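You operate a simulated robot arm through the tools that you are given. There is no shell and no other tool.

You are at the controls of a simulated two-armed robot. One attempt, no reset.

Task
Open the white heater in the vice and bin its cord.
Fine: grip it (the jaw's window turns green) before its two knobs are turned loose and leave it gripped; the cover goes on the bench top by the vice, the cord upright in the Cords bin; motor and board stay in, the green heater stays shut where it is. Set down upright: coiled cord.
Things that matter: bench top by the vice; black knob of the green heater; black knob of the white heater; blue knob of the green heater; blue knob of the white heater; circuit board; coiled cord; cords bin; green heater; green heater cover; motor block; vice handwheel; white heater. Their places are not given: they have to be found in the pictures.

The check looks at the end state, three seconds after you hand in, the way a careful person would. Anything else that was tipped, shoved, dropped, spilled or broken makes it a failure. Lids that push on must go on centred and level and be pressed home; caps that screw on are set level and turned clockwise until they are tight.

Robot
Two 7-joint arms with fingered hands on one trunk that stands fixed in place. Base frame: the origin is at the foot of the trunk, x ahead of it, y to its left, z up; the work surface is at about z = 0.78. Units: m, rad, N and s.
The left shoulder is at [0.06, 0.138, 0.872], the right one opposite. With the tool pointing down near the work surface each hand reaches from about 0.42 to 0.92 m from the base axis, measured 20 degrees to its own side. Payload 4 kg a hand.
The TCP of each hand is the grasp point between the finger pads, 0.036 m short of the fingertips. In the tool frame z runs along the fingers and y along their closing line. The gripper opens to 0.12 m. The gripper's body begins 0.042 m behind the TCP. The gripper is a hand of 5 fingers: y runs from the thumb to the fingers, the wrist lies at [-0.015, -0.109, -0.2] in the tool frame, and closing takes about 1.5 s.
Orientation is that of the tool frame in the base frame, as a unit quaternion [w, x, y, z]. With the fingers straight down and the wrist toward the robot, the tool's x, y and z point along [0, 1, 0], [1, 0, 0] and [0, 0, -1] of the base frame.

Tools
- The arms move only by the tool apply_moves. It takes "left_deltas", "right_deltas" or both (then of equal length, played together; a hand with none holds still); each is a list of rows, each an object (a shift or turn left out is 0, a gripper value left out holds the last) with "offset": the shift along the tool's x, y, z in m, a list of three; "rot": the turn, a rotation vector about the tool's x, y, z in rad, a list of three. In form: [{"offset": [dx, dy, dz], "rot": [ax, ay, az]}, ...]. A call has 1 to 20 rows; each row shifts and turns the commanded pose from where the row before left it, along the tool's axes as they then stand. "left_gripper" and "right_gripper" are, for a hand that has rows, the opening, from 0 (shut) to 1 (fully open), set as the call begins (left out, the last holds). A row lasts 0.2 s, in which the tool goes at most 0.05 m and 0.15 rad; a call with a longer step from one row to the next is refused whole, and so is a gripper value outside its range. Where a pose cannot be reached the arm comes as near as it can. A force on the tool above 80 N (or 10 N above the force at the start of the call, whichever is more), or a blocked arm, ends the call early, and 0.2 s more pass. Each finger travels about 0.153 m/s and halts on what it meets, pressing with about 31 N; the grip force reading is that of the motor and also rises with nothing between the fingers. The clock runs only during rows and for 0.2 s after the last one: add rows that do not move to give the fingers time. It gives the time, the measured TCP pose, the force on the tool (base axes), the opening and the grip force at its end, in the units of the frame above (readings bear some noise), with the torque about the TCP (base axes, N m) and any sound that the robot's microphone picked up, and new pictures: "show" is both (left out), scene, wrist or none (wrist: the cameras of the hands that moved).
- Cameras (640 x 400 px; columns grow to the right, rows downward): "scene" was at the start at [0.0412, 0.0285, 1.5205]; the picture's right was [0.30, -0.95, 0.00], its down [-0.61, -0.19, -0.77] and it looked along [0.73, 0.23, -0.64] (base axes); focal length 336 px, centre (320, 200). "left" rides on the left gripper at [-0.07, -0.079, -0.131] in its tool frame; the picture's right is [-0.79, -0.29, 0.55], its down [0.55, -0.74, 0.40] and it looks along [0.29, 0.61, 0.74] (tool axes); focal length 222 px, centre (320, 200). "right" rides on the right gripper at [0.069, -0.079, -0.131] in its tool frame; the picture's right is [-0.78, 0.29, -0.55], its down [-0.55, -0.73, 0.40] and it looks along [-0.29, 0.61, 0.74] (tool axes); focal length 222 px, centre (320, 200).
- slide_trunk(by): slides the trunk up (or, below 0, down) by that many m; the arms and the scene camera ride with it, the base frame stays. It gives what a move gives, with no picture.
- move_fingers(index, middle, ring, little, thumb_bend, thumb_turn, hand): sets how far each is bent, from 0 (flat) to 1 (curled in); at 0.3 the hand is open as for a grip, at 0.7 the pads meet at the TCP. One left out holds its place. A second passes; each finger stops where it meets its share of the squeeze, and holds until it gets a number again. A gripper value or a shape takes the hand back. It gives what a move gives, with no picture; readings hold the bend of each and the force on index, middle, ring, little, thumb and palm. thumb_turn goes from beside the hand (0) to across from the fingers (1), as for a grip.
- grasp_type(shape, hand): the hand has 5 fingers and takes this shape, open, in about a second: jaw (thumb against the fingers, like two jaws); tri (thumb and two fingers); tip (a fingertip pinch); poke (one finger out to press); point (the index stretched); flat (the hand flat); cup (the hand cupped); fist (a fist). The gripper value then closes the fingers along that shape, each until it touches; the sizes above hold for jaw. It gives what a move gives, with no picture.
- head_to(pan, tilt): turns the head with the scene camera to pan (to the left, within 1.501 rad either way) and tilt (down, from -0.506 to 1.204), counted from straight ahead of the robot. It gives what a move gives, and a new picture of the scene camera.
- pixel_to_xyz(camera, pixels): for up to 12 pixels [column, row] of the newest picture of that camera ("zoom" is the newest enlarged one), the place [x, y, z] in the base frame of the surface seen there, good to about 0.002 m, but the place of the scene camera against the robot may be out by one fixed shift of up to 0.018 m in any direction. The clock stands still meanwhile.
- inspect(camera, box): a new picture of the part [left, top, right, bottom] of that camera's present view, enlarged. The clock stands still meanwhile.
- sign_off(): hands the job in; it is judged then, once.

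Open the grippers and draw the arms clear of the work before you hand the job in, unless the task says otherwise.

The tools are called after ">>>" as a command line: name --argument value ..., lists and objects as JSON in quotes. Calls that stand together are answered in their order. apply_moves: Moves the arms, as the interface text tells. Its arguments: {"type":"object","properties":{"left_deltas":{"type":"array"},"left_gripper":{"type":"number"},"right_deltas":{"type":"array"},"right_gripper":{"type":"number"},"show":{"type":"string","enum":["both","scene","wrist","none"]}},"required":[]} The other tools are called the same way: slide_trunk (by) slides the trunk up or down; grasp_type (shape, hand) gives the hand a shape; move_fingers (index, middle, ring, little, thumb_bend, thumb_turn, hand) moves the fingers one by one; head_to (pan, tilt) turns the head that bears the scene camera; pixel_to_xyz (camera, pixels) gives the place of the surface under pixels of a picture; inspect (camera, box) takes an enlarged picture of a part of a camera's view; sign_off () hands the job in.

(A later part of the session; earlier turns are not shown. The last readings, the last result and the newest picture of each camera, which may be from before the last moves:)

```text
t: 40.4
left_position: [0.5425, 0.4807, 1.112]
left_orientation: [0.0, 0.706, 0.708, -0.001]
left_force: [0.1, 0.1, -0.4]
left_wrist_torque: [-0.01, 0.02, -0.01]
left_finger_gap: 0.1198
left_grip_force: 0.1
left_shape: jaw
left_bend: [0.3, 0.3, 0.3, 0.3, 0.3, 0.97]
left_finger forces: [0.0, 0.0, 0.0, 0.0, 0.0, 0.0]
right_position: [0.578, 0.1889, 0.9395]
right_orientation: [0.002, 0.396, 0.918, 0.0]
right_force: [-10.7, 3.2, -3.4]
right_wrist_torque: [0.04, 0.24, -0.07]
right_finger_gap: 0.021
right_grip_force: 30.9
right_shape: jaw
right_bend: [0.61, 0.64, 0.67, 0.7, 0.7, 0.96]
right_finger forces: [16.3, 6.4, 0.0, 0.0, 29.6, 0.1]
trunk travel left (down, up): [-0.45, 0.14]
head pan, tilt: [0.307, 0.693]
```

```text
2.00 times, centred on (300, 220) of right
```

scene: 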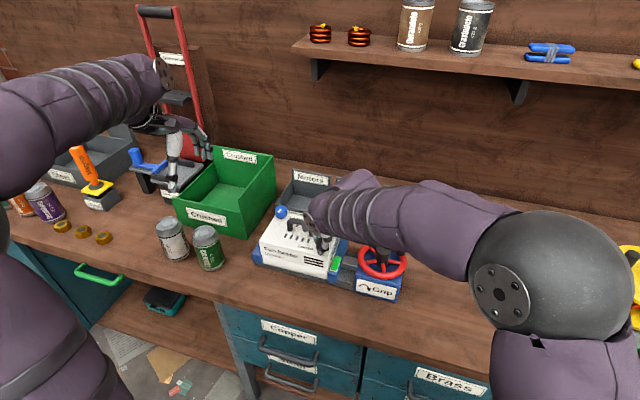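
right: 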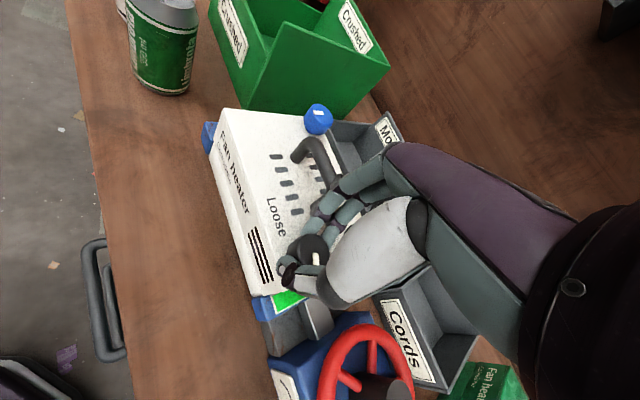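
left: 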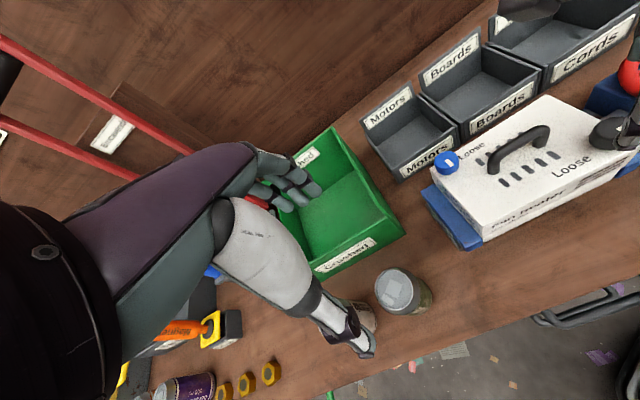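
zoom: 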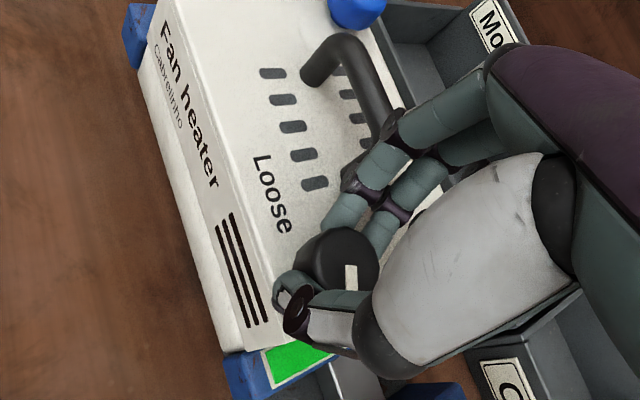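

About 95 degrees turned, without a stop yet, and the fingers are near the handle. I open slightly, lift, rotate back and look at the pointer.

>>> apply_moves --right_deltas '[{}, {}, {}, {}, {"offset": [0, 0, -0.02]}, {"offset": [0, 0, -0.02]}, {"offset": [0, 0, -0.02]}, {"rot": [0, 0, 0.15]}, {"rot": [0, 0, 0.15]}, {"rot": [0, 0, 0.15]}, {"rot": [0, 0, 0.15]}, {"rot": [0, 0, 0.15]}, {"rot": [0, 0, 0.15]}, {"rot": [0, 0, 0.15]}, {"rot": [0, 0, 0.15]}, {"rot": [0, 0, 0.15]}, {"rot": [0, 0, 0.15]}, {"rot": [0, 0, 0.15]}, {}]' --right_gripper 0.4

>>> inspect --camera "right" --box '[200, 200, 340, 310]'

```text
t: 44.4
left_position: [0.5438, 0.4805, 1.1115]
left_orientation: [0.0, 0.707, 0.708, 0.0]
left_force: [0.1, -0.1, -0.1]
left_wrist_torque: [-0.01, 0.02, 0.01]
left_finger_gap: 0.1197
left_grip_force: 0.1
left_shape: jaw
left_bend: [0.3, 0.3, 0.3, 0.3, 0.3, 0.97]
left_finger forces: [0.0, 0.0, 0.1, 0.0, 0.0, 0.0]
right_position: [0.5782, 0.189, 0.9983]
right_orientation: [0.0, 0.944, 0.331, 0.0]
right_force: [0.4, -0.3, 0.8]
right_wrist_torque: [-0.01, 0.03, -0.02]
right_finger_gap: 0.0478
right_grip_force: 0.1
right_shape: jaw
right_bend: [0.47, 0.5, 0.49, 0.7, 0.65, 1.0]
right_finger forces: [0.0, 0.0, 0.1, 0.0, 0.0, 0.0]
trunk travel left (down, up): [-0.45, 0.14]
head pan, tilt: [0.307, 0.693]
```

scene: 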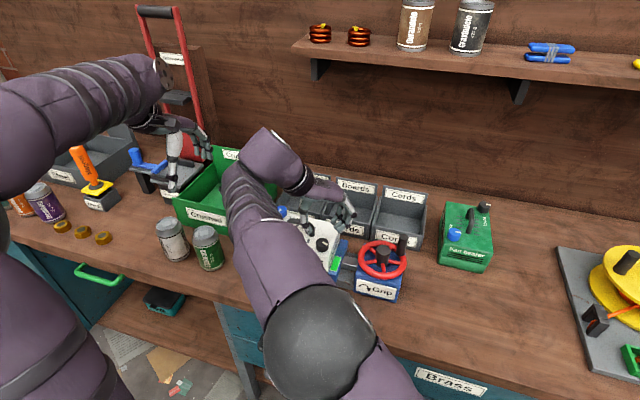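
right: 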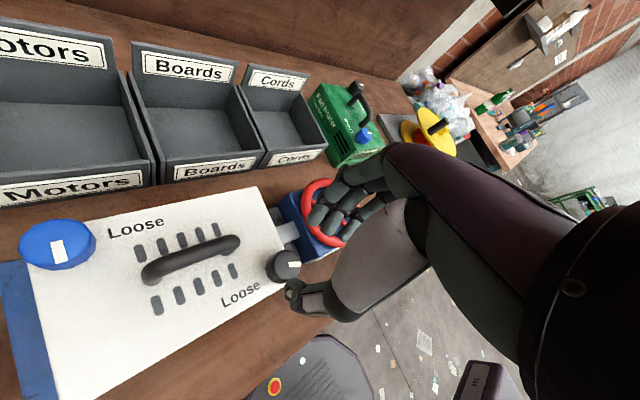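

```text
3.64 times, centred on (270, 255) of right
```

zoom: 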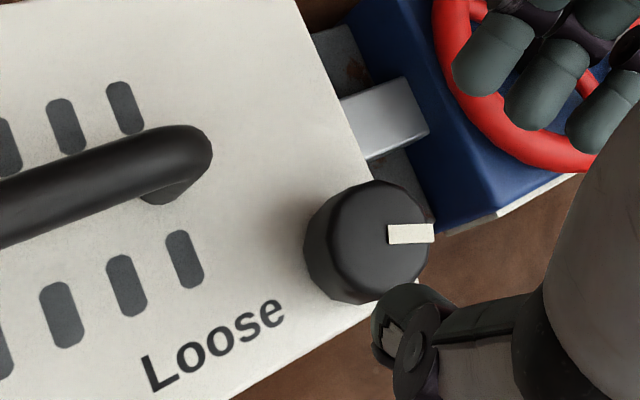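

The pointer now points right (roughly -y), so the knob has turned about 80 degrees. I regrip it for another counter-clockwise stroke to find its end.

>>> apply_moves --right_deltas '[{}, {"offset": [0, 0, 0.02]}, {"offset": [0, 0, 0.02]}, {"offset": [0, 0, 0.0193]}, {}]' --right_gripper 0.6 --show "none"

>>> apply_moves --right_deltas '[{}, {}, {}, {}, {}, {}, {"rot": [0, 0, -0.15]}, {"rot": [0, 0, -0.15]}, {"rot": [0, 0, -0.15]}, {}]' --right_gripper 0.0 --show "wrist"

>>> inspect --camera "right" --box '[260, 180, 400, 310]'

```text
t: 45.6
left_position: [0.5443, 0.4802, 1.1119]
left_orientation: [0.0, 0.707, 0.707, 0.0]
left_force: [-0.1, -0.6, -0.1]
left_wrist_torque: [0.01, 0.02, 0.01]
left_finger_gap: 0.1197
left_grip_force: 0.0
left_shape: jaw
left_bend: [0.3, 0.3, 0.3, 0.3, 0.3, 0.97]
left_finger forces: [0.0, 0.0, 0.1, 0.0, 0.1, 0.0]
right_position: [0.579, 0.188, 0.9402]
right_orientation: [0.001, 0.944, 0.331, 0.002]
right_force: [-0.5, 0.0, 0.4]
right_wrist_torque: [0.0, -0.02, 0.0]
right_finger_gap: 0.0718
right_grip_force: 0.0
right_shape: jaw
right_bend: [0.38, 0.42, 0.4, 0.65, 0.48, 1.0]
right_finger forces: [0.0, 0.0, 0.1, 0.0, 0.0, 0.0]
trunk travel left (down, up): [-0.45, 0.14]
head pan, tilt: [0.307, 0.693]
```

```text
t: 47.8
left_position: [0.5429, 0.4813, 1.1114]
left_orientation: [0.0, 0.706, 0.708, 0.001]
left_force: [0.8, -0.1, 0.0]
left_wrist_torque: [-0.03, -0.01, -0.03]
left_finger_gap: 0.1198
left_grip_force: 0.1
left_shape: jaw
left_bend: [0.3, 0.3, 0.3, 0.3, 0.3, 0.97]
left_finger forces: [0.0, 0.0, 0.1, 0.0, 0.1, 0.0]
right_position: [0.5777, 0.1891, 0.9398]
right_orientation: [0.001, 0.845, 0.534, 0.001]
right_force: [-7.8, 3.2, -1.7]
right_wrist_torque: [0.07, 0.24, -0.03]
right_finger_gap: 0.023
right_grip_force: 31.3
right_shape: jaw
right_bend: [0.6, 0.62, 0.66, 0.7, 0.7, 1.0]
right_finger forces: [12.9, 8.5, 0.0, 0.0, 27.8, 0.1]
trunk travel left (down, up): [-0.45, 0.14]
head pan, tilt: [0.307, 0.693]
```

right: 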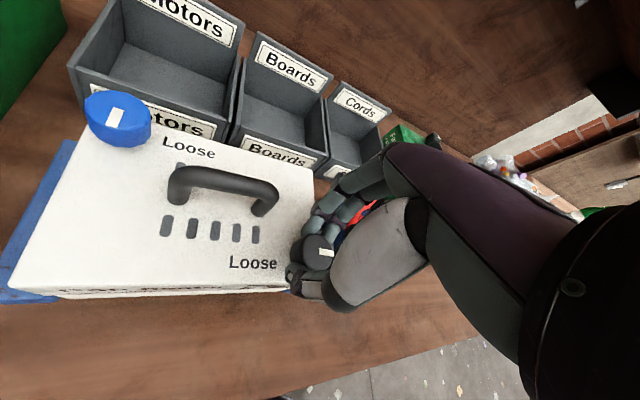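

```text
3.08 times, centred on (330, 245) of right
```

zoom: 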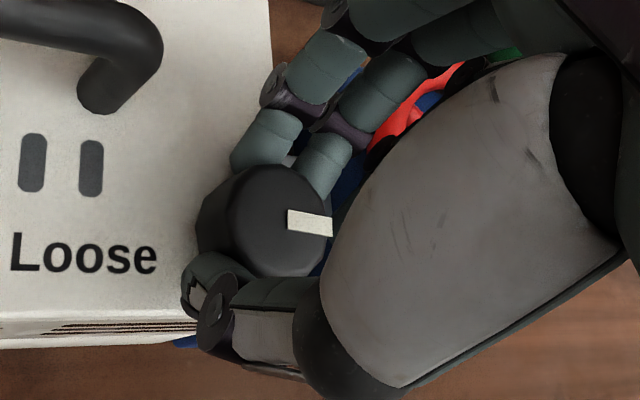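

The pointer is now about along -y. I turn a further 0.75 rad and compare the pointer angle again.

>>> apply_moves --right_deltas '[{"rot": [0, 0, -0.15]}, {"rot": [0, 0, -0.15]}, {"rot": [0, 0, -0.15]}, {"rot": [0, 0, -0.15]}, {"rot": [0, 0, -0.15]}, {}]' --show "wrist"

>>> inspect --camera "right" --box '[260, 180, 400, 310]'

```text
t: 49.2
left_position: [0.5431, 0.4803, 1.1115]
left_orientation: [-0.001, 0.706, 0.708, -0.001]
left_force: [0.1, -0.3, -0.2]
left_wrist_torque: [0.02, 0.03, -0.01]
left_finger_gap: 0.1198
left_grip_force: 0.0
left_shape: jaw
left_bend: [0.3, 0.3, 0.3, 0.3, 0.3, 0.97]
left_finger forces: [0.0, 0.0, 0.0, 0.0, 0.1, 0.0]
right_position: [0.577, 0.1883, 0.9395]
right_orientation: [0.002, 0.591, 0.807, 0.001]
right_force: [-10.2, 2.0, 0.0]
right_wrist_torque: [0.04, 0.32, -0.05]
right_finger_gap: 0.0227
right_grip_force: 30.6
right_shape: jaw
right_bend: [0.6, 0.63, 0.66, 0.7, 0.7, 0.98]
right_finger forces: [13.8, 7.1, 0.0, 0.0, 29.0, 0.0]
trunk travel left (down, up): [-0.45, 0.14]
head pan, tilt: [0.307, 0.693]
```

right: 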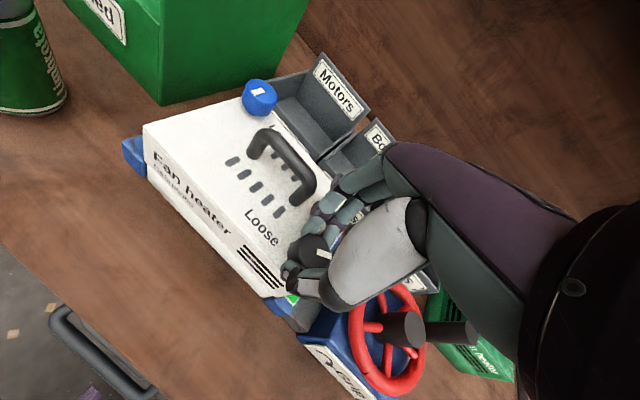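

```text
3.08 times, centred on (330, 245) of right
```

zoom: 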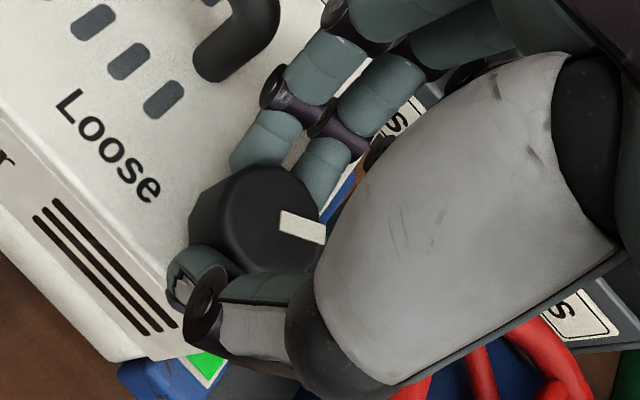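

The pointer is now about 25 degrees past -y (roughly 115 degrees turned), no stop felt. I turn another 0.45 rad.

>>> apply_moves --right_deltas '[{"rot": [0, 0, -0.15]}, {"rot": [0, 0, -0.15]}, {"rot": [0, 0, -0.15]}, {}]' --show "wrist"

>>> inspect --camera "right" --box '[260, 180, 400, 310]'

```text
t: 50.2
left_position: [0.5426, 0.4807, 1.1109]
left_orientation: [-0.001, 0.706, 0.708, 0.0]
left_force: [0.0, -0.3, -0.7]
left_wrist_torque: [0.01, 0.01, 0.0]
left_finger_gap: 0.1197
left_grip_force: 0.1
left_shape: jaw
left_bend: [0.3, 0.3, 0.3, 0.3, 0.3, 0.97]
left_finger forces: [0.0, 0.1, 0.0, 0.1, 0.0, 0.1]
right_position: [0.5774, 0.1887, 0.9399]
right_orientation: [0.002, 0.397, 0.918, 0.0]
right_force: [-7.3, 1.0, 0.2]
right_wrist_torque: [-0.04, 0.25, -0.05]
right_finger_gap: 0.0222
right_grip_force: 31.4
right_shape: jaw
right_bend: [0.6, 0.63, 0.66, 0.7, 0.7, 0.97]
right_finger forces: [16.6, 7.5, 0.0, 0.0, 29.3, 0.0]
trunk travel left (down, up): [-0.45, 0.14]
head pan, tilt: [0.307, 0.693]
```

right: 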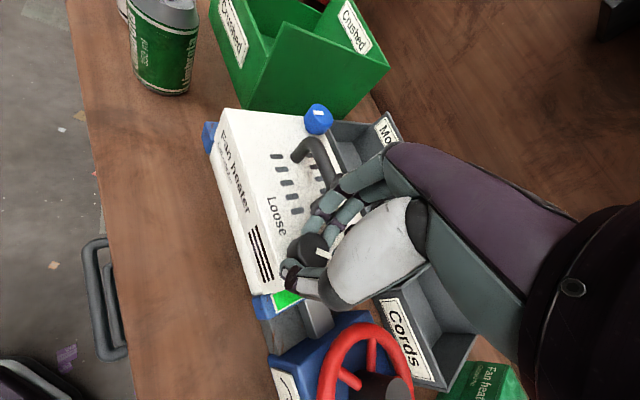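

```text
3.08 times, centred on (330, 245) of right
```

zoom: 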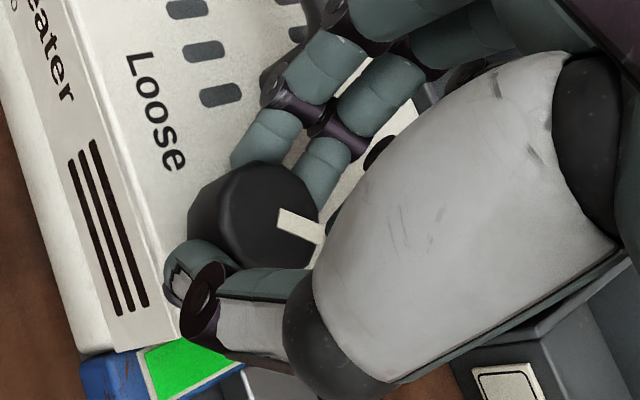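

The knob has now turned about 130 degrees. I release it, lift, and draw the right hand back to the right side.

>>> apply_moves --right_deltas '[{}, {}, {}, {}, {"offset": [0, 0, -0.02]}, {"offset": [0, 0, -0.03]}, {"offset": [0, 0, -0.03]}, {"rot": [0, 0, 0.15]}, {"rot": [0, 0, 0.15]}, {"rot": [0, 0, 0.15]}, {"rot": [0, 0, 0.15]}, {"rot": [0, 0, 0.15]}, {"offset": [-0.045, 0, -0.01]}, {"offset": [-0.045, 0, -0.01]}, {"offset": [-0.045, 0, -0.01]}, {"offset": [-0.045, 0, -0.01]}, {"offset": [-0.045, 0, -0.01]}, {"offset": [-0.045, 0, -0.01]}, {"offset": [-0.045, 0, 0]}, {}]' --right_gripper 0.4

>>> inspect --camera "scene" --box '[250, 180, 390, 290]'

>>> pixel_to_xyz --camera "scene" --pixels '[[282, 212], [323, 245], [275, 157], [247, 235], [250, 205], [175, 200], [303, 226], [175, 225], [206, 232], [310, 180]]'

```text
t: 54.4
left_position: [0.5427, 0.4809, 1.1119]
left_orientation: [0.0, 0.706, 0.708, 0.0]
left_force: [0.0, 0.6, -0.6]
left_wrist_torque: [0.01, -0.01, 0.02]
left_finger_gap: 0.1199
left_grip_force: 0.0
left_shape: jaw
left_bend: [0.3, 0.3, 0.3, 0.3, 0.3, 0.97]
left_finger forces: [0.0, 0.2, 0.0, 0.0, 0.0, 0.0]
right_position: [0.5769, -0.1265, 1.0819]
right_orientation: [0.001, 0.706, 0.709, 0.001]
right_force: [0.6, 0.1, 1.2]
right_wrist_torque: [0.03, -0.02, -0.03]
right_finger_gap: 0.0478
right_grip_force: 0.2
right_shape: jaw
right_bend: [0.46, 0.5, 0.49, 0.7, 0.65, 1.0]
right_finger forces: [0.0, 0.0, 0.1, 0.0, 0.0, 0.1]
trunk travel left (down, up): [-0.45, 0.14]
head pan, tilt: [0.307, 0.693]
```

scene: 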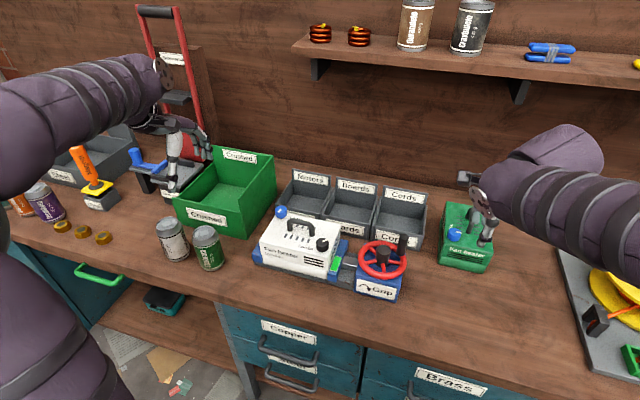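
right: 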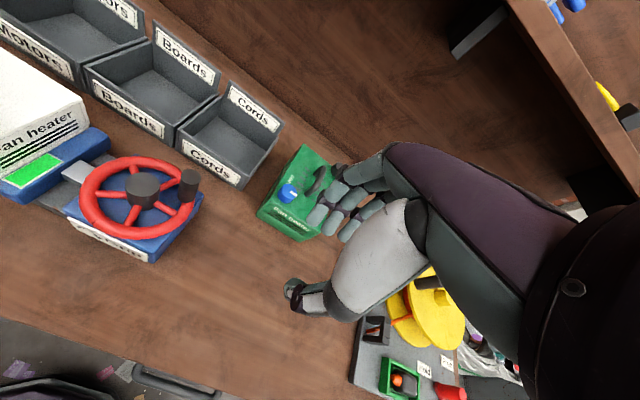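

```text
3.64 times, centred on (320, 235) of scene
```

zoom: 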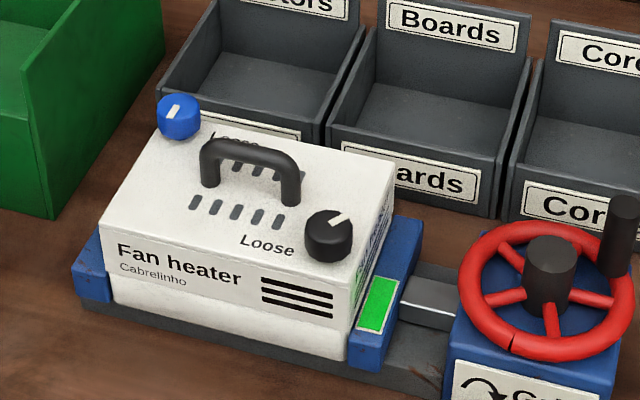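

```text
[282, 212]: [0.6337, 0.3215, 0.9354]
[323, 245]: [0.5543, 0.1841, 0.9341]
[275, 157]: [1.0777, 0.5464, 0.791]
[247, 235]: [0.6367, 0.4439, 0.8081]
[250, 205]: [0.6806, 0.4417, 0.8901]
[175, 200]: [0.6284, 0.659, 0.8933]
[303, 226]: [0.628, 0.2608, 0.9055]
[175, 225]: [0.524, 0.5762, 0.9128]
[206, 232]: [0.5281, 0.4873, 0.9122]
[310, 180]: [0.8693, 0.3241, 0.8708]
```

The black pointer now points to the far right in the scene zoom (345,215). Next the left hand goes above the blue knob, about (0.651,0.326), turned 43 degrees clockwise for a counter-clockwise stroke.

>>> apply_moves --left_deltas '[{"offset": [-0.0258, 0.018, 0.0183]}, {"offset": [-0.0258, 0.018, 0.0183]}, {"offset": [-0.0258, 0.018, 0.0183]}, {"offset": [-0.0258, 0.018, 0.0183]}, {"offset": [-0.0258, 0.018, 0.0183]}, {"offset": [-0.0258, 0.018, 0.0183]}, {"rot": [0, 0, 0.15]}, {"rot": [0, 0, 0.15]}, {"rot": [0, 0, 0.15]}, {"rot": [0, 0, 0.15]}, {"rot": [0, 0, 0.15]}, {}]' --left_gripper 0.6

```text
t: 57.0
left_position: [0.6529, 0.3277, 1.0024]
left_orientation: [0.0, 0.917, 0.399, -0.001]
left_force: [-0.2, -0.9, -0.3]
left_wrist_torque: [0.0, 0.01, -0.04]
left_finger_gap: 0.0723
left_grip_force: 0.1
left_shape: jaw
left_bend: [0.38, 0.42, 0.4, 0.65, 0.47, 1.0]
left_finger forces: [0.0, 0.1, 0.1, 0.0, 0.0, 0.0]
right_position: [0.5776, -0.1278, 1.0815]
right_orientation: [0.001, 0.705, 0.709, 0.001]
right_force: [-0.2, -1.0, 0.7]
right_wrist_torque: [0.02, 0.01, -0.02]
right_finger_gap: 0.0478
right_grip_force: 0.0
right_shape: jaw
right_bend: [0.46, 0.5, 0.49, 0.7, 0.65, 1.0]
right_finger forces: [0.0, 0.0, 0.1, 0.0, 0.0, 0.0]
trunk travel left (down, up): [-0.45, 0.14]
head pan, tilt: [0.307, 0.693]
```

scene: 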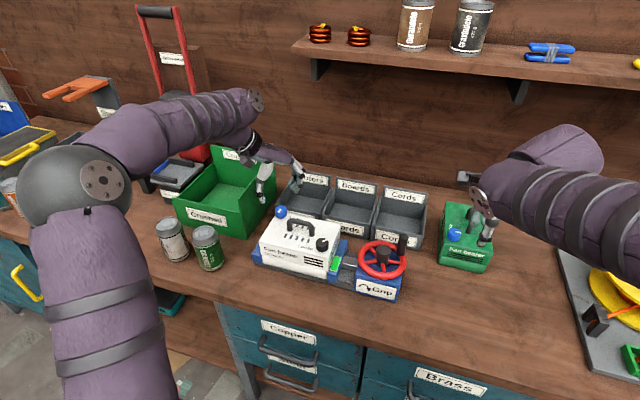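
left: 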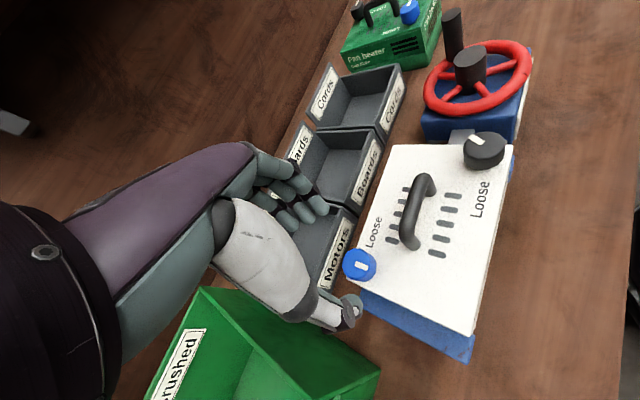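

I measure the blue knob (360,264) and zoom on it from the left camera.

>>> pixel_to_xyz --camera "left" --pixels '[[360, 262], [350, 262], [370, 262], [360, 252], [360, 272], [412, 238], [423, 180]]'

>>> inspect --camera "left" --box '[300, 200, 460, 320]'

```text
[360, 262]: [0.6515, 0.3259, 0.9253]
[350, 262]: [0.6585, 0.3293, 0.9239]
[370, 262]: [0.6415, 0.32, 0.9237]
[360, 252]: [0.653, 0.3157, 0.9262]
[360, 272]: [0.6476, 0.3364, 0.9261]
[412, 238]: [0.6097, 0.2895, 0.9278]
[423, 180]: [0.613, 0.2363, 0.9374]
```

```text
3.33 times, centred on (380, 260) of left
```

zoom: 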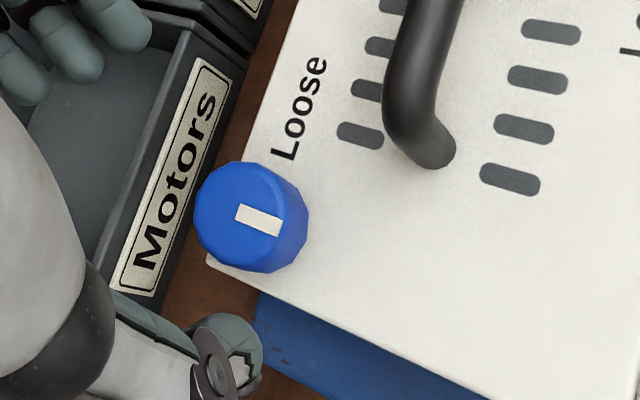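

The blue knob's top centre is about (0.654,0.329), under the TCP. I descend over it and close.

>>> apply_moves --left_deltas '[{"offset": [0.001, 0, 0.021]}, {"offset": [0, 0, 0.021]}, {"offset": [0, 0, 0.021]}, {}]' --show "none"

>>> apply_moves --left_deltas '[{}, {}, {}, {}, {}, {}]' --left_gripper 0.0 --show "wrist"

>>> inspect --camera "left" --box '[240, 180, 400, 310]'

```text
t: 58.0
left_position: [0.6537, 0.3268, 0.9389]
left_orientation: [0.0, 0.917, 0.4, 0.0]
left_force: [0.1, 0.3, -0.3]
left_wrist_torque: [-0.06, 0.0, 0.0]
left_finger_gap: 0.0725
left_grip_force: 0.0
left_shape: jaw
left_bend: [0.38, 0.42, 0.4, 0.65, 0.47, 1.0]
left_finger forces: [0.0, 0.0, 0.1, 0.1, 0.0, 0.1]
right_position: [0.5774, -0.1276, 1.0811]
right_orientation: [0.002, 0.705, 0.709, 0.002]
right_force: [-0.2, 0.5, -0.7]
right_wrist_torque: [0.02, 0.01, 0.02]
right_finger_gap: 0.0477
right_grip_force: 0.0
right_shape: jaw
right_bend: [0.46, 0.5, 0.49, 0.7, 0.65, 1.0]
right_finger forces: [0.0, 0.0, 0.1, 0.1, 0.0, 0.0]
trunk travel left (down, up): [-0.45, 0.14]
head pan, tilt: [0.307, 0.693]
```

```text
t: 59.4
left_position: [0.6541, 0.3279, 0.9403]
left_orientation: [0.0, 0.917, 0.4, 0.0]
left_force: [-4.7, 3.3, 0.0]
left_wrist_torque: [0.08, 0.12, 0.0]
left_finger_gap: 0.0235
left_grip_force: 31.6
left_shape: jaw
left_bend: [0.56, 0.59, 0.64, 0.71, 0.7, 1.0]
left_finger forces: [14.8, 8.0, 0.1, 0.0, 28.4, 0.0]
right_position: [0.5777, -0.1266, 1.0814]
right_orientation: [0.0, 0.706, 0.709, 0.001]
right_force: [-1.2, -0.2, -0.7]
right_wrist_torque: [-0.01, 0.03, 0.01]
right_finger_gap: 0.0476
right_grip_force: 0.0
right_shape: jaw
right_bend: [0.46, 0.5, 0.49, 0.7, 0.65, 1.0]
right_finger forces: [0.0, 0.1, 0.1, 0.1, 0.0, 0.1]
trunk travel left (down, up): [-0.45, 0.14]
head pan, tilt: [0.307, 0.693]
```

left: 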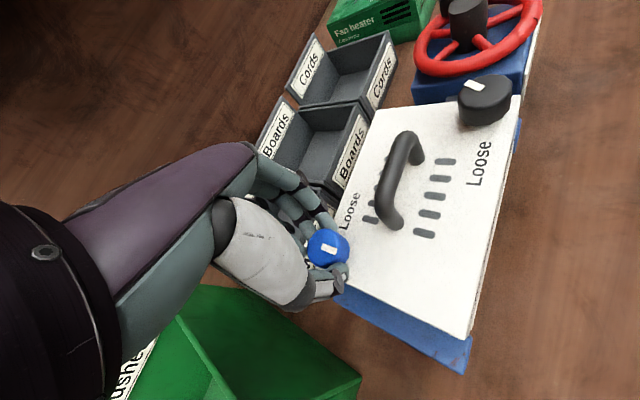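

```text
3.08 times, centred on (320, 245) of left
```

zoom: 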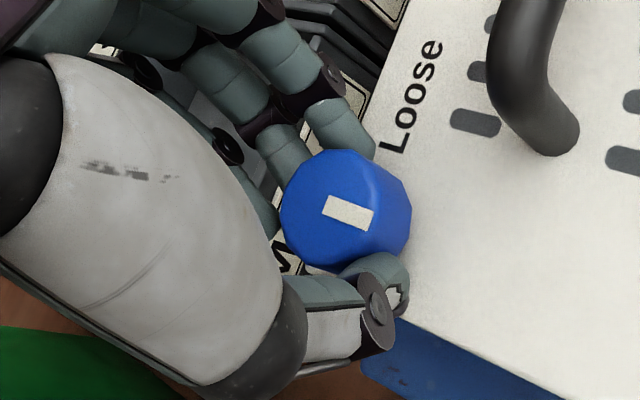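

Good grip on the blue knob. I turn it counter-clockwise 0.9 rad.

>>> apply_moves --left_deltas '[{"rot": [0, 0, -0.15]}, {"rot": [0, 0, -0.15]}, {"rot": [0, 0, -0.15]}, {"rot": [0, 0, -0.15]}, {"rot": [0, 0, -0.15]}, {"rot": [0, 0, -0.15]}, {}]' --show "wrist"

>>> inspect --camera "left" --box '[240, 180, 400, 310]'

```text
t: 61.0
left_position: [0.6531, 0.3267, 0.9392]
left_orientation: [0.0, 0.651, 0.759, 0.0]
left_force: [-10.7, -4.9, 3.3]
left_wrist_torque: [-0.17, 0.29, -0.05]
left_finger_gap: 0.0232
left_grip_force: 31.0
left_shape: jaw
left_bend: [0.57, 0.6, 0.64, 0.71, 0.7, 1.0]
left_finger forces: [15.3, 7.5, 0.0, 0.0, 32.9, 0.1]
right_position: [0.5768, -0.1283, 1.0816]
right_orientation: [0.001, 0.705, 0.709, 0.002]
right_force: [0.2, -0.4, -0.1]
right_wrist_torque: [0.0, 0.01, 0.01]
right_finger_gap: 0.0474
right_grip_force: 0.1
right_shape: jaw
right_bend: [0.46, 0.5, 0.49, 0.7, 0.65, 1.0]
right_finger forces: [0.0, 0.0, 0.1, 0.0, 0.1, 0.1]
trunk travel left (down, up): [-0.45, 0.14]
head pan, tilt: [0.307, 0.693]
```

left: 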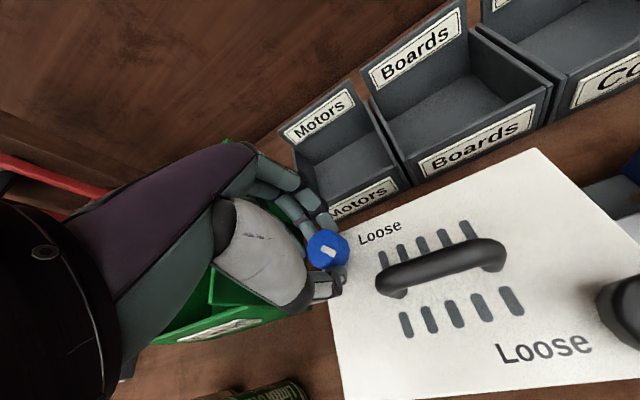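

```text
3.08 times, centred on (320, 245) of left
```

zoom: 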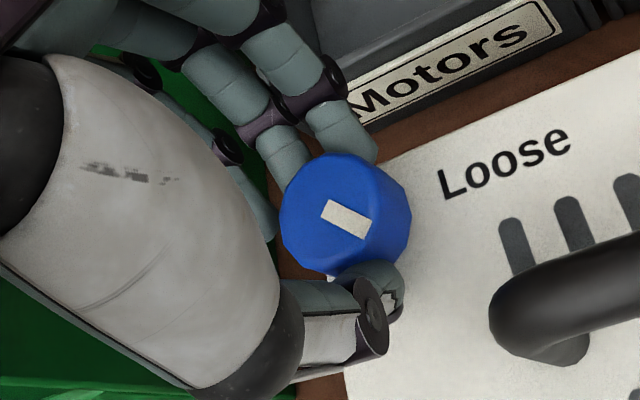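

The blue knob follows well. I turn on by another 1.2 rad.

>>> apply_moves --left_deltas '[{"rot": [0, 0, -0.15]}, {"rot": [0, 0, -0.15]}, {"rot": [0, 0, -0.15]}, {"rot": [0, 0, -0.15]}, {"rot": [0, 0, -0.15]}, {"rot": [0, 0, -0.15]}, {"rot": [0, 0, -0.15]}, {"rot": [0, 0, -0.15]}, {}]'

>>> inspect --camera "left" --box '[240, 180, 400, 310]'

```text
t: 63.0
left_position: [0.6541, 0.3283, 0.9385]
left_orientation: [0.0, 0.108, 0.994, 0.001]
left_force: [-0.4, 2.1, 6.6]
left_wrist_torque: [0.22, 0.01, 0.04]
left_finger_gap: 0.0234
left_grip_force: 30.9
left_shape: jaw
left_bend: [0.56, 0.59, 0.64, 0.71, 0.7, 1.0]
left_finger forces: [18.8, 12.0, 0.0, 0.0, 27.0, 0.0]
right_position: [0.5773, -0.1278, 1.0822]
right_orientation: [0.001, 0.706, 0.708, 0.002]
right_force: [-1.0, 0.8, 0.7]
right_wrist_torque: [-0.04, 0.02, -0.01]
right_finger_gap: 0.0477
right_grip_force: 0.0
right_shape: jaw
right_bend: [0.46, 0.5, 0.49, 0.7, 0.65, 1.0]
right_finger forces: [0.0, 0.1, 0.0, 0.0, 0.0, 0.0]
trunk travel left (down, up): [-0.45, 0.14]
head pan, tilt: [0.307, 0.693]
```

scene: 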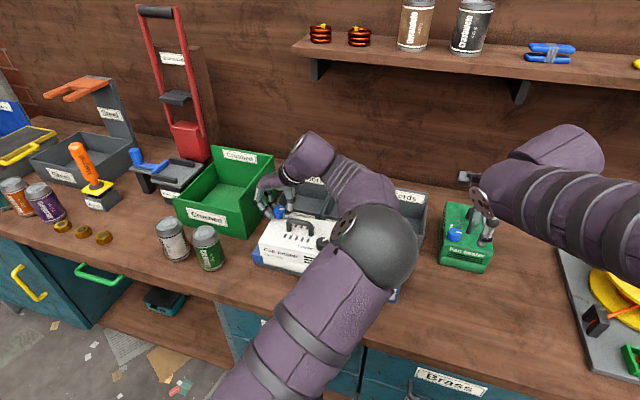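
left: 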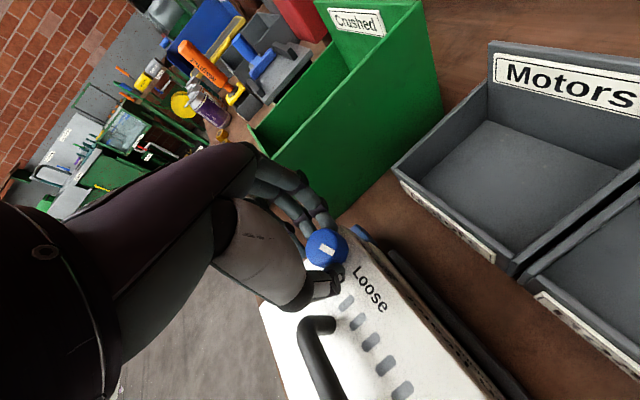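

```text
3.08 times, centred on (320, 245) of left
```

zoom: 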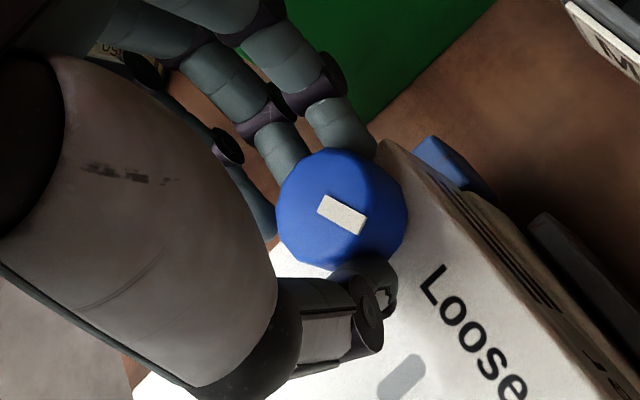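

The blue knob has turned about 115 degrees. I add 0.3 rad to match the black one, then open a little and lift off.

>>> apply_moves --left_deltas '[{"rot": [0, 0, -0.15]}, {"rot": [0, 0, -0.15]}, {}]' --show "none"

>>> apply_moves --left_deltas '[{}, {}, {}, {}, {"offset": [0, 0, -0.02]}, {"offset": [0, 0, -0.03]}, {"offset": [0, 0, -0.03]}, {"offset": [0, 0, -0.02]}, {"rot": [0, 0, 0.15]}, {"rot": [0, 0, 0.15]}, {"rot": [0, 0, 0.15]}, {"rot": [0, 0, 0.15]}, {"rot": [0, 0, 0.15]}, {"rot": [0, 0, 0.15]}, {"rot": [0, 0, 0.15]}, {"rot": [0, 0, 0.15]}, {"rot": [0, 0, 0.15]}, {"rot": [0, 0, 0.15]}, {}]' --left_gripper 0.5

>>> inspect --camera "scene" --box '[250, 180, 390, 290]'

```text
t: 63.8
left_position: [0.6547, 0.3269, 0.939]
left_orientation: [0.0, -0.04, 0.999, 0.001]
left_force: [1.8, 5.0, 8.8]
left_wrist_torque: [0.32, -0.08, -0.08]
left_finger_gap: 0.0234
left_grip_force: 30.9
left_shape: jaw
left_bend: [0.56, 0.58, 0.64, 0.71, 0.71, 1.0]
left_finger forces: [20.2, 11.9, 0.1, 0.1, 26.5, 0.0]
right_position: [0.5778, -0.1276, 1.0826]
right_orientation: [0.0, 0.705, 0.71, 0.001]
right_force: [1.0, -0.6, -0.4]
right_wrist_torque: [0.0, 0.0, -0.01]
right_finger_gap: 0.0477
right_grip_force: 0.0
right_shape: jaw
right_bend: [0.46, 0.5, 0.49, 0.7, 0.65, 1.0]
right_finger forces: [0.0, 0.0, 0.1, 0.0, 0.0, 0.0]
trunk travel left (down, up): [-0.45, 0.14]
head pan, tilt: [0.307, 0.693]
```

```text
t: 67.8
left_position: [0.6561, 0.3254, 1.0387]
left_orientation: [0.0, 0.653, 0.758, 0.0]
left_force: [0.5, 0.3, -0.2]
left_wrist_torque: [0.02, -0.01, 0.03]
left_finger_gap: 0.0598
left_grip_force: 0.0
left_shape: jaw
left_bend: [0.42, 0.46, 0.44, 0.69, 0.56, 1.0]
left_finger forces: [0.0, 0.1, 0.0, 0.0, 0.1, 0.0]
right_position: [0.5766, -0.1275, 1.0823]
right_orientation: [0.001, 0.705, 0.71, 0.001]
right_force: [-0.6, 0.5, 0.3]
right_wrist_torque: [-0.03, -0.01, 0.01]
right_finger_gap: 0.0478
right_grip_force: 0.1
right_shape: jaw
right_bend: [0.46, 0.5, 0.49, 0.7, 0.65, 1.0]
right_finger forces: [0.0, 0.0, 0.0, 0.1, 0.0, 0.0]
trunk travel left (down, up): [-0.45, 0.14]
head pan, tilt: [0.307, 0.693]
```

scene: 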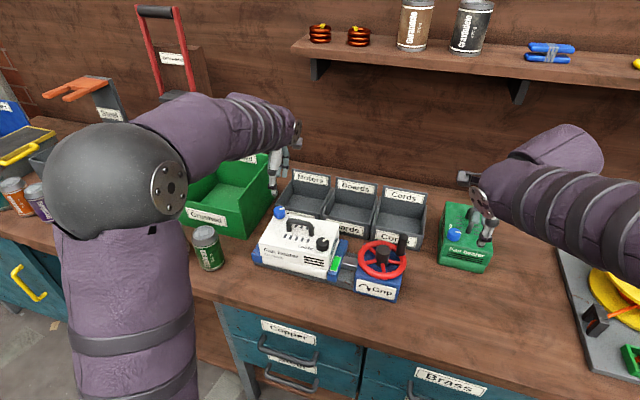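
left: 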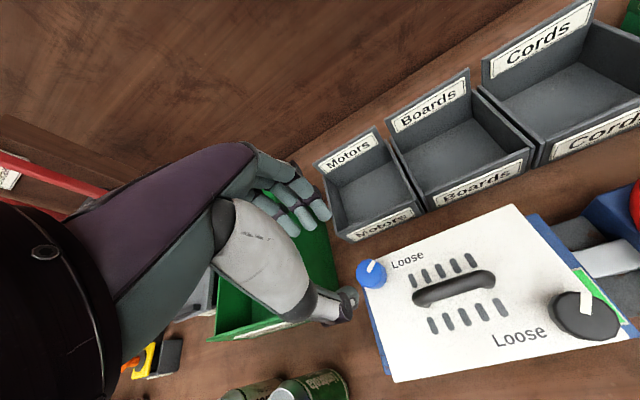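

```text
3.64 times, centred on (320, 235) of scene
```

zoom: 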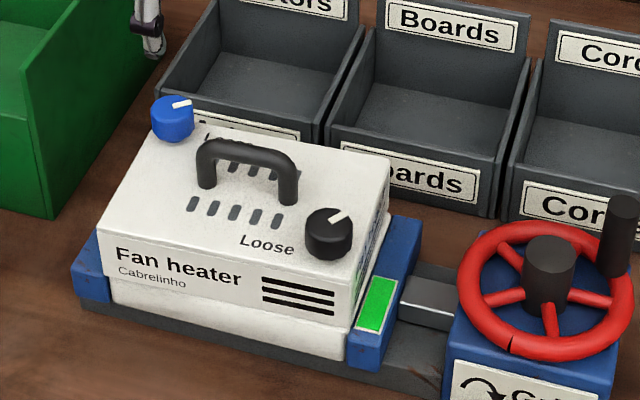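

Both knobs' pointers now point to the far right; the cover seems to have shifted a hair, i.e. it is free. I measure cover corners and handle from the left camera before moving hands.

>>> pixel_to_xyz --camera "left" --pixels '[[416, 297], [455, 287], [491, 275], [513, 206], [396, 381], [361, 272], [584, 308], [372, 270], [640, 350]]'

>>> pixel_to_xyz --camera "scene" --pixels '[[270, 242], [330, 262], [262, 253], [325, 275], [305, 222], [293, 222], [315, 224], [340, 225], [440, 280], [480, 290], [440, 320], [400, 330]]'

>>> inspect --camera "left" --box '[340, 190, 640, 400]'

```text
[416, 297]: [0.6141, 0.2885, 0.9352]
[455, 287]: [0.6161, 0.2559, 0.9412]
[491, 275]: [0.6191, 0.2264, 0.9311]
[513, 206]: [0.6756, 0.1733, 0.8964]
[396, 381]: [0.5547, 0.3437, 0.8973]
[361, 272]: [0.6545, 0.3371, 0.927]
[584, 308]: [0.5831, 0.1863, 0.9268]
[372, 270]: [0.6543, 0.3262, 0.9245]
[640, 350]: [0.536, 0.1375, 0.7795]
```

```text
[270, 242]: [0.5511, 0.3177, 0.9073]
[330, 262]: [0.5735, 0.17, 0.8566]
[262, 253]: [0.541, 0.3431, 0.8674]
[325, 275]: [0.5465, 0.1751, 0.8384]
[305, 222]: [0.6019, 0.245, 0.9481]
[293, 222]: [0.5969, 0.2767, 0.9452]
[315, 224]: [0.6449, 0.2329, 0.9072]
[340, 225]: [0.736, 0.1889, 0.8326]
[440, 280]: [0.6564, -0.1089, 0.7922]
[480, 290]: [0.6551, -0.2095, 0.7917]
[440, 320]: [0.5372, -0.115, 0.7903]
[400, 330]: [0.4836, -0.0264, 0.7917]
```

```text
1.90 times, centred on (490, 295) of left
```

zoom: 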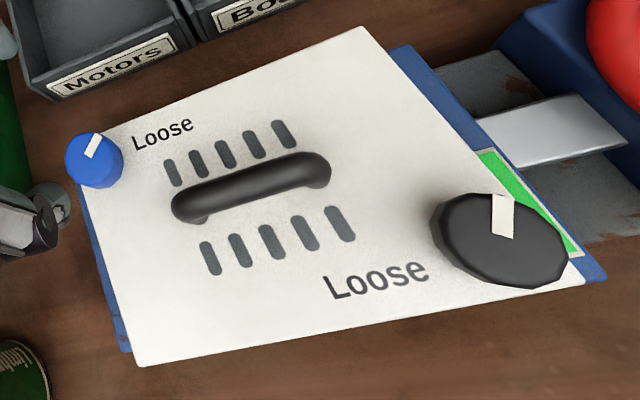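

The handle runs from (0.614,0.289) to (0.619,0.226), top z 0.94. I draw the left hand to the left and bring the right hand over the handle, open 0.07.

>>> apply_moves --left_deltas '[{"offset": [0.03, -0.02, -0.014]}, {"offset": [0.03, -0.02, -0.014]}, {"offset": [0.03, -0.02, -0.014]}, {"offset": [0.03, -0.02, -0.014]}, {"offset": [0.03, -0.02, -0.014]}, {}, {}, {}, {}, {}, {}, {}, {}, {}, {}]' --right_deltas '[{}, {}, {}, {}, {"offset": [0.043, 0.0043, 0.0058]}, {"offset": [0.043, 0.0043, 0.0058]}, {"offset": [0.043, 0.0043, 0.0058]}, {"offset": [0.043, 0.0043, 0.0058]}, {"offset": [0.043, 0.0043, 0.0058]}, {"offset": [0.043, 0.0043, 0.0058]}, {"offset": [0.043, 0.0043, 0.0058]}, {"offset": [0.043, 0.0043, 0.0058]}, {"offset": [0.043, 0.0043, 0.0058]}, {}, {}]' --right_gripper 0.6

```text
t: 71.0
left_position: [0.5313, 0.4571, 1.1086]
left_orientation: [0.0, 0.652, 0.758, 0.0]
left_force: [0.5, -0.1, 0.9]
left_wrist_torque: [0.02, -0.05, 0.0]
left_finger_gap: 0.0596
left_grip_force: 0.0
left_shape: jaw
left_bend: [0.42, 0.46, 0.44, 0.69, 0.56, 1.0]
left_finger forces: [0.0, 0.0, 0.0, 0.0, 0.1, 0.0]
right_position: [0.6166, 0.2638, 1.0252]
right_orientation: [0.001, 0.706, 0.709, 0.001]
right_force: [-0.4, 0.0, 0.0]
right_wrist_torque: [0.02, 0.01, 0.01]
right_finger_gap: 0.0716
right_grip_force: 0.1
right_shape: jaw
right_bend: [0.38, 0.42, 0.4, 0.65, 0.48, 1.0]
right_finger forces: [0.0, 0.0, 0.0, 0.0, 0.0, 0.0]
trunk travel left (down, up): [-0.45, 0.14]
head pan, tilt: [0.307, 0.693]
```

scene: 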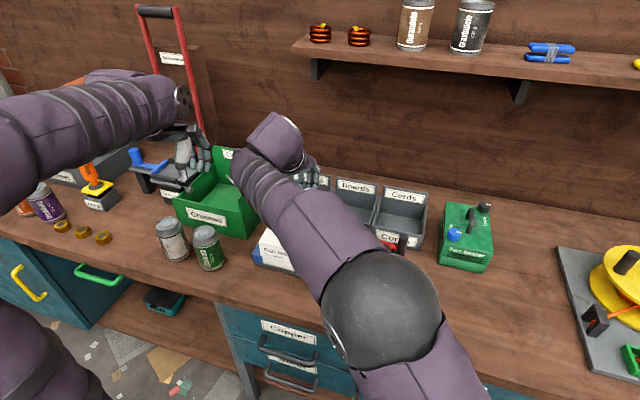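
right: 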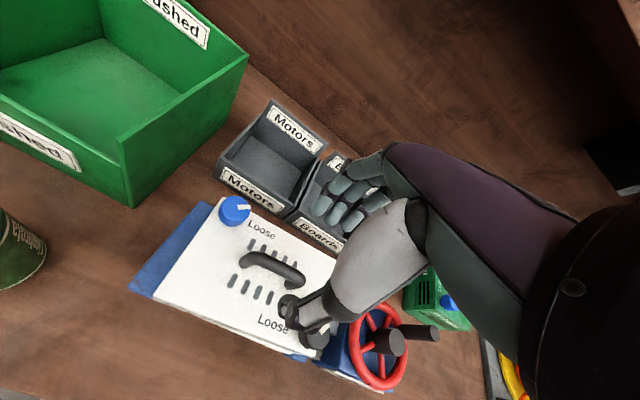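
left: 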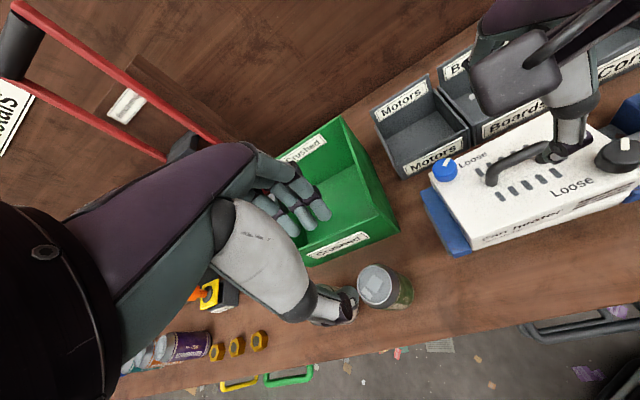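

I check the handle ends (247,257) and (300,275) in the right picture against the TCP (0.6166,0.2638).

>>> pixel_to_xyz --camera "right" --pixels '[[247, 257], [272, 264], [298, 274], [260, 270], [285, 292], [235, 208], [316, 340]]'

>>> inspect --camera "right" --box '[200, 190, 360, 370]'

```text
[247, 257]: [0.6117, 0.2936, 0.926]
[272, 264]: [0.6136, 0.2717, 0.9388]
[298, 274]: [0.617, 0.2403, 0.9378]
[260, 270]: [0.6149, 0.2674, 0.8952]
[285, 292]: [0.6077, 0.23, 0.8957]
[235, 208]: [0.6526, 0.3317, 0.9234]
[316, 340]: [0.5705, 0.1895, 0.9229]
```

```text
2.22 times, centred on (280, 280) of right
```

zoom: 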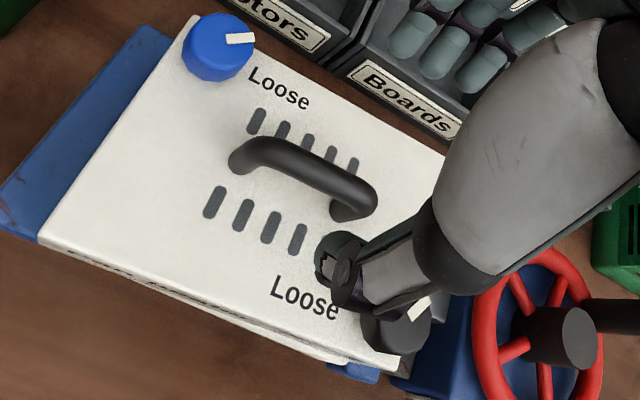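

The handle centre is (0.615,0.262), turned about 5 degrees. I align the hand, descend to TCP z 0.939 and close on the bar.

>>> apply_moves --right_deltas '[{"rot": [0, 0, -0.09]}, {"offset": [-0.001, -0.001, 0.028]}, {"offset": [0, 0, 0.028]}, {"offset": [0, 0, 0.03]}, {}]' --show "none"

>>> apply_moves --right_deltas '[{}, {}, {}, {}, {}, {}, {}]' --right_gripper 0.0

```text
t: 72.2
left_position: [0.5323, 0.4584, 1.1073]
left_orientation: [-0.001, 0.652, 0.758, 0.0]
left_force: [-1.0, -0.7, 0.0]
left_wrist_torque: [-0.01, 0.0, -0.02]
left_finger_gap: 0.0598
left_grip_force: 0.0
left_shape: jaw
left_bend: [0.42, 0.46, 0.44, 0.69, 0.56, 1.0]
left_finger forces: [0.0, 0.0, 0.0, 0.0, 0.0, 0.0]
right_position: [0.6161, 0.2605, 0.943]
right_orientation: [0.001, 0.673, 0.74, 0.001]
right_force: [-0.3, 0.0, 0.0]
right_wrist_torque: [-0.03, -0.03, -0.03]
right_finger_gap: 0.0717
right_grip_force: 0.0
right_shape: jaw
right_bend: [0.38, 0.42, 0.4, 0.65, 0.48, 1.0]
right_finger forces: [0.0, 0.1, 0.0, 0.0, 0.0, 0.1]
trunk travel left (down, up): [-0.45, 0.14]
head pan, tilt: [0.307, 0.693]
```

```text
t: 73.8
left_position: [0.5316, 0.4579, 1.1078]
left_orientation: [-0.001, 0.652, 0.758, 0.0]
left_force: [0.7, -0.8, -0.5]
left_wrist_torque: [0.01, 0.02, -0.01]
left_finger_gap: 0.0599
left_grip_force: 0.1
left_shape: jaw
left_bend: [0.42, 0.46, 0.44, 0.69, 0.56, 1.0]
left_finger forces: [0.1, 0.0, 0.0, 0.0, 0.0, 0.0]
right_position: [0.6169, 0.2611, 0.9424]
right_orientation: [0.001, 0.673, 0.739, 0.001]
right_force: [-0.5, -0.7, -0.3]
right_wrist_torque: [0.01, -0.03, 0.04]
right_finger_gap: 0.0
right_grip_force: 31.3
right_shape: jaw
right_bend: [0.7, 0.7, 0.7, 0.66, 0.71, 1.0]
right_finger forces: [1.4, 0.1, 2.8, 0.1, 0.0, 0.1]
trunk travel left (down, up): [-0.45, 0.14]
head pan, tilt: [0.307, 0.693]
```

scene: 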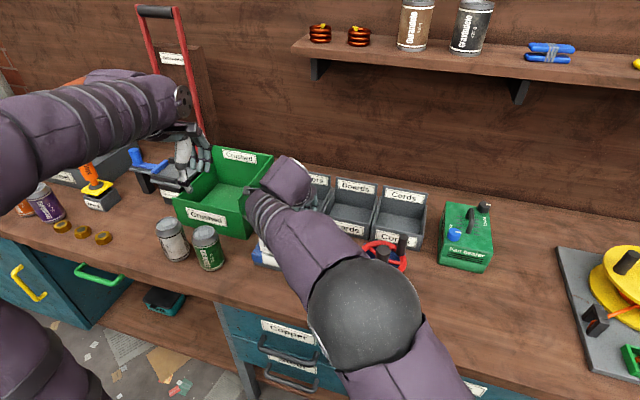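
right: 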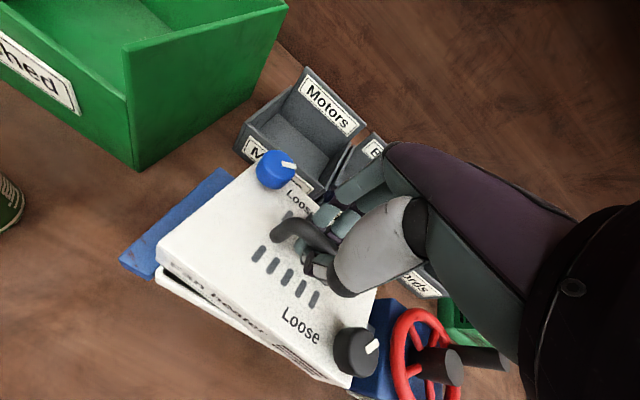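

The fingers met (gap 0) with little force, and the cover looks lifted a little from its base; I zoom in to see how the handle sits in the hand.

>>> inspect --camera "right" --box '[130, 130, 400, 400]'

>>> inspect --camera "right" --box '[250, 190, 370, 310]'

>>> pixel_to_xyz --camera "right" --pixels '[[170, 262], [245, 178], [340, 380], [290, 225], [277, 233], [272, 165], [355, 350], [158, 285], [200, 305]]'

```text
1.48 times, centred on (265, 265) of right
```

zoom: 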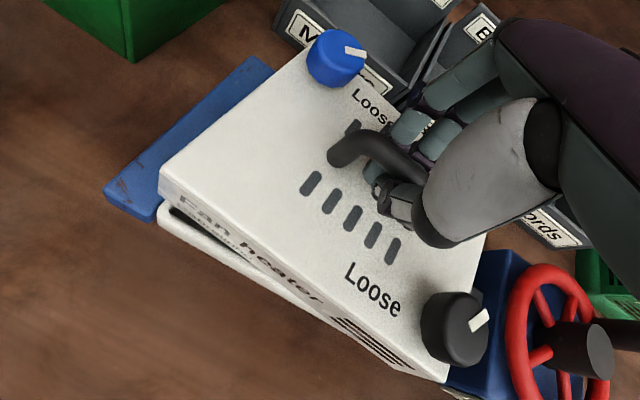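

```text
3.33 times, centred on (310, 250) of right
```

zoom: 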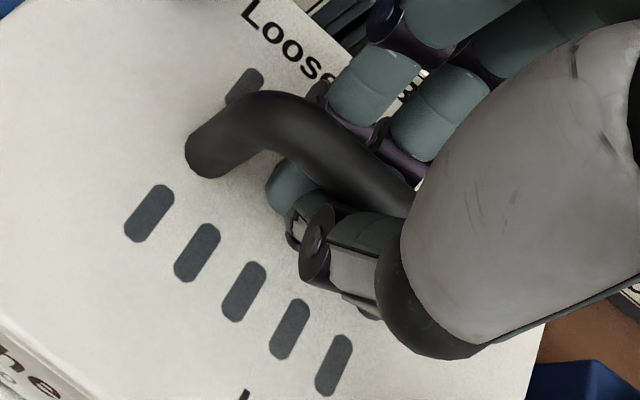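

```text
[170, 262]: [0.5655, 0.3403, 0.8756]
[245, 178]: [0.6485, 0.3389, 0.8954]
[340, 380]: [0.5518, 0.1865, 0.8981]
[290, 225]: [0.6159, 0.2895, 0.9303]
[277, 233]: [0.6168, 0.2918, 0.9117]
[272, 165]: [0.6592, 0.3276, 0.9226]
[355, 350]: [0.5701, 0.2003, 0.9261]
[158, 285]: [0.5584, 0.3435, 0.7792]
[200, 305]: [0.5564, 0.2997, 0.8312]
```

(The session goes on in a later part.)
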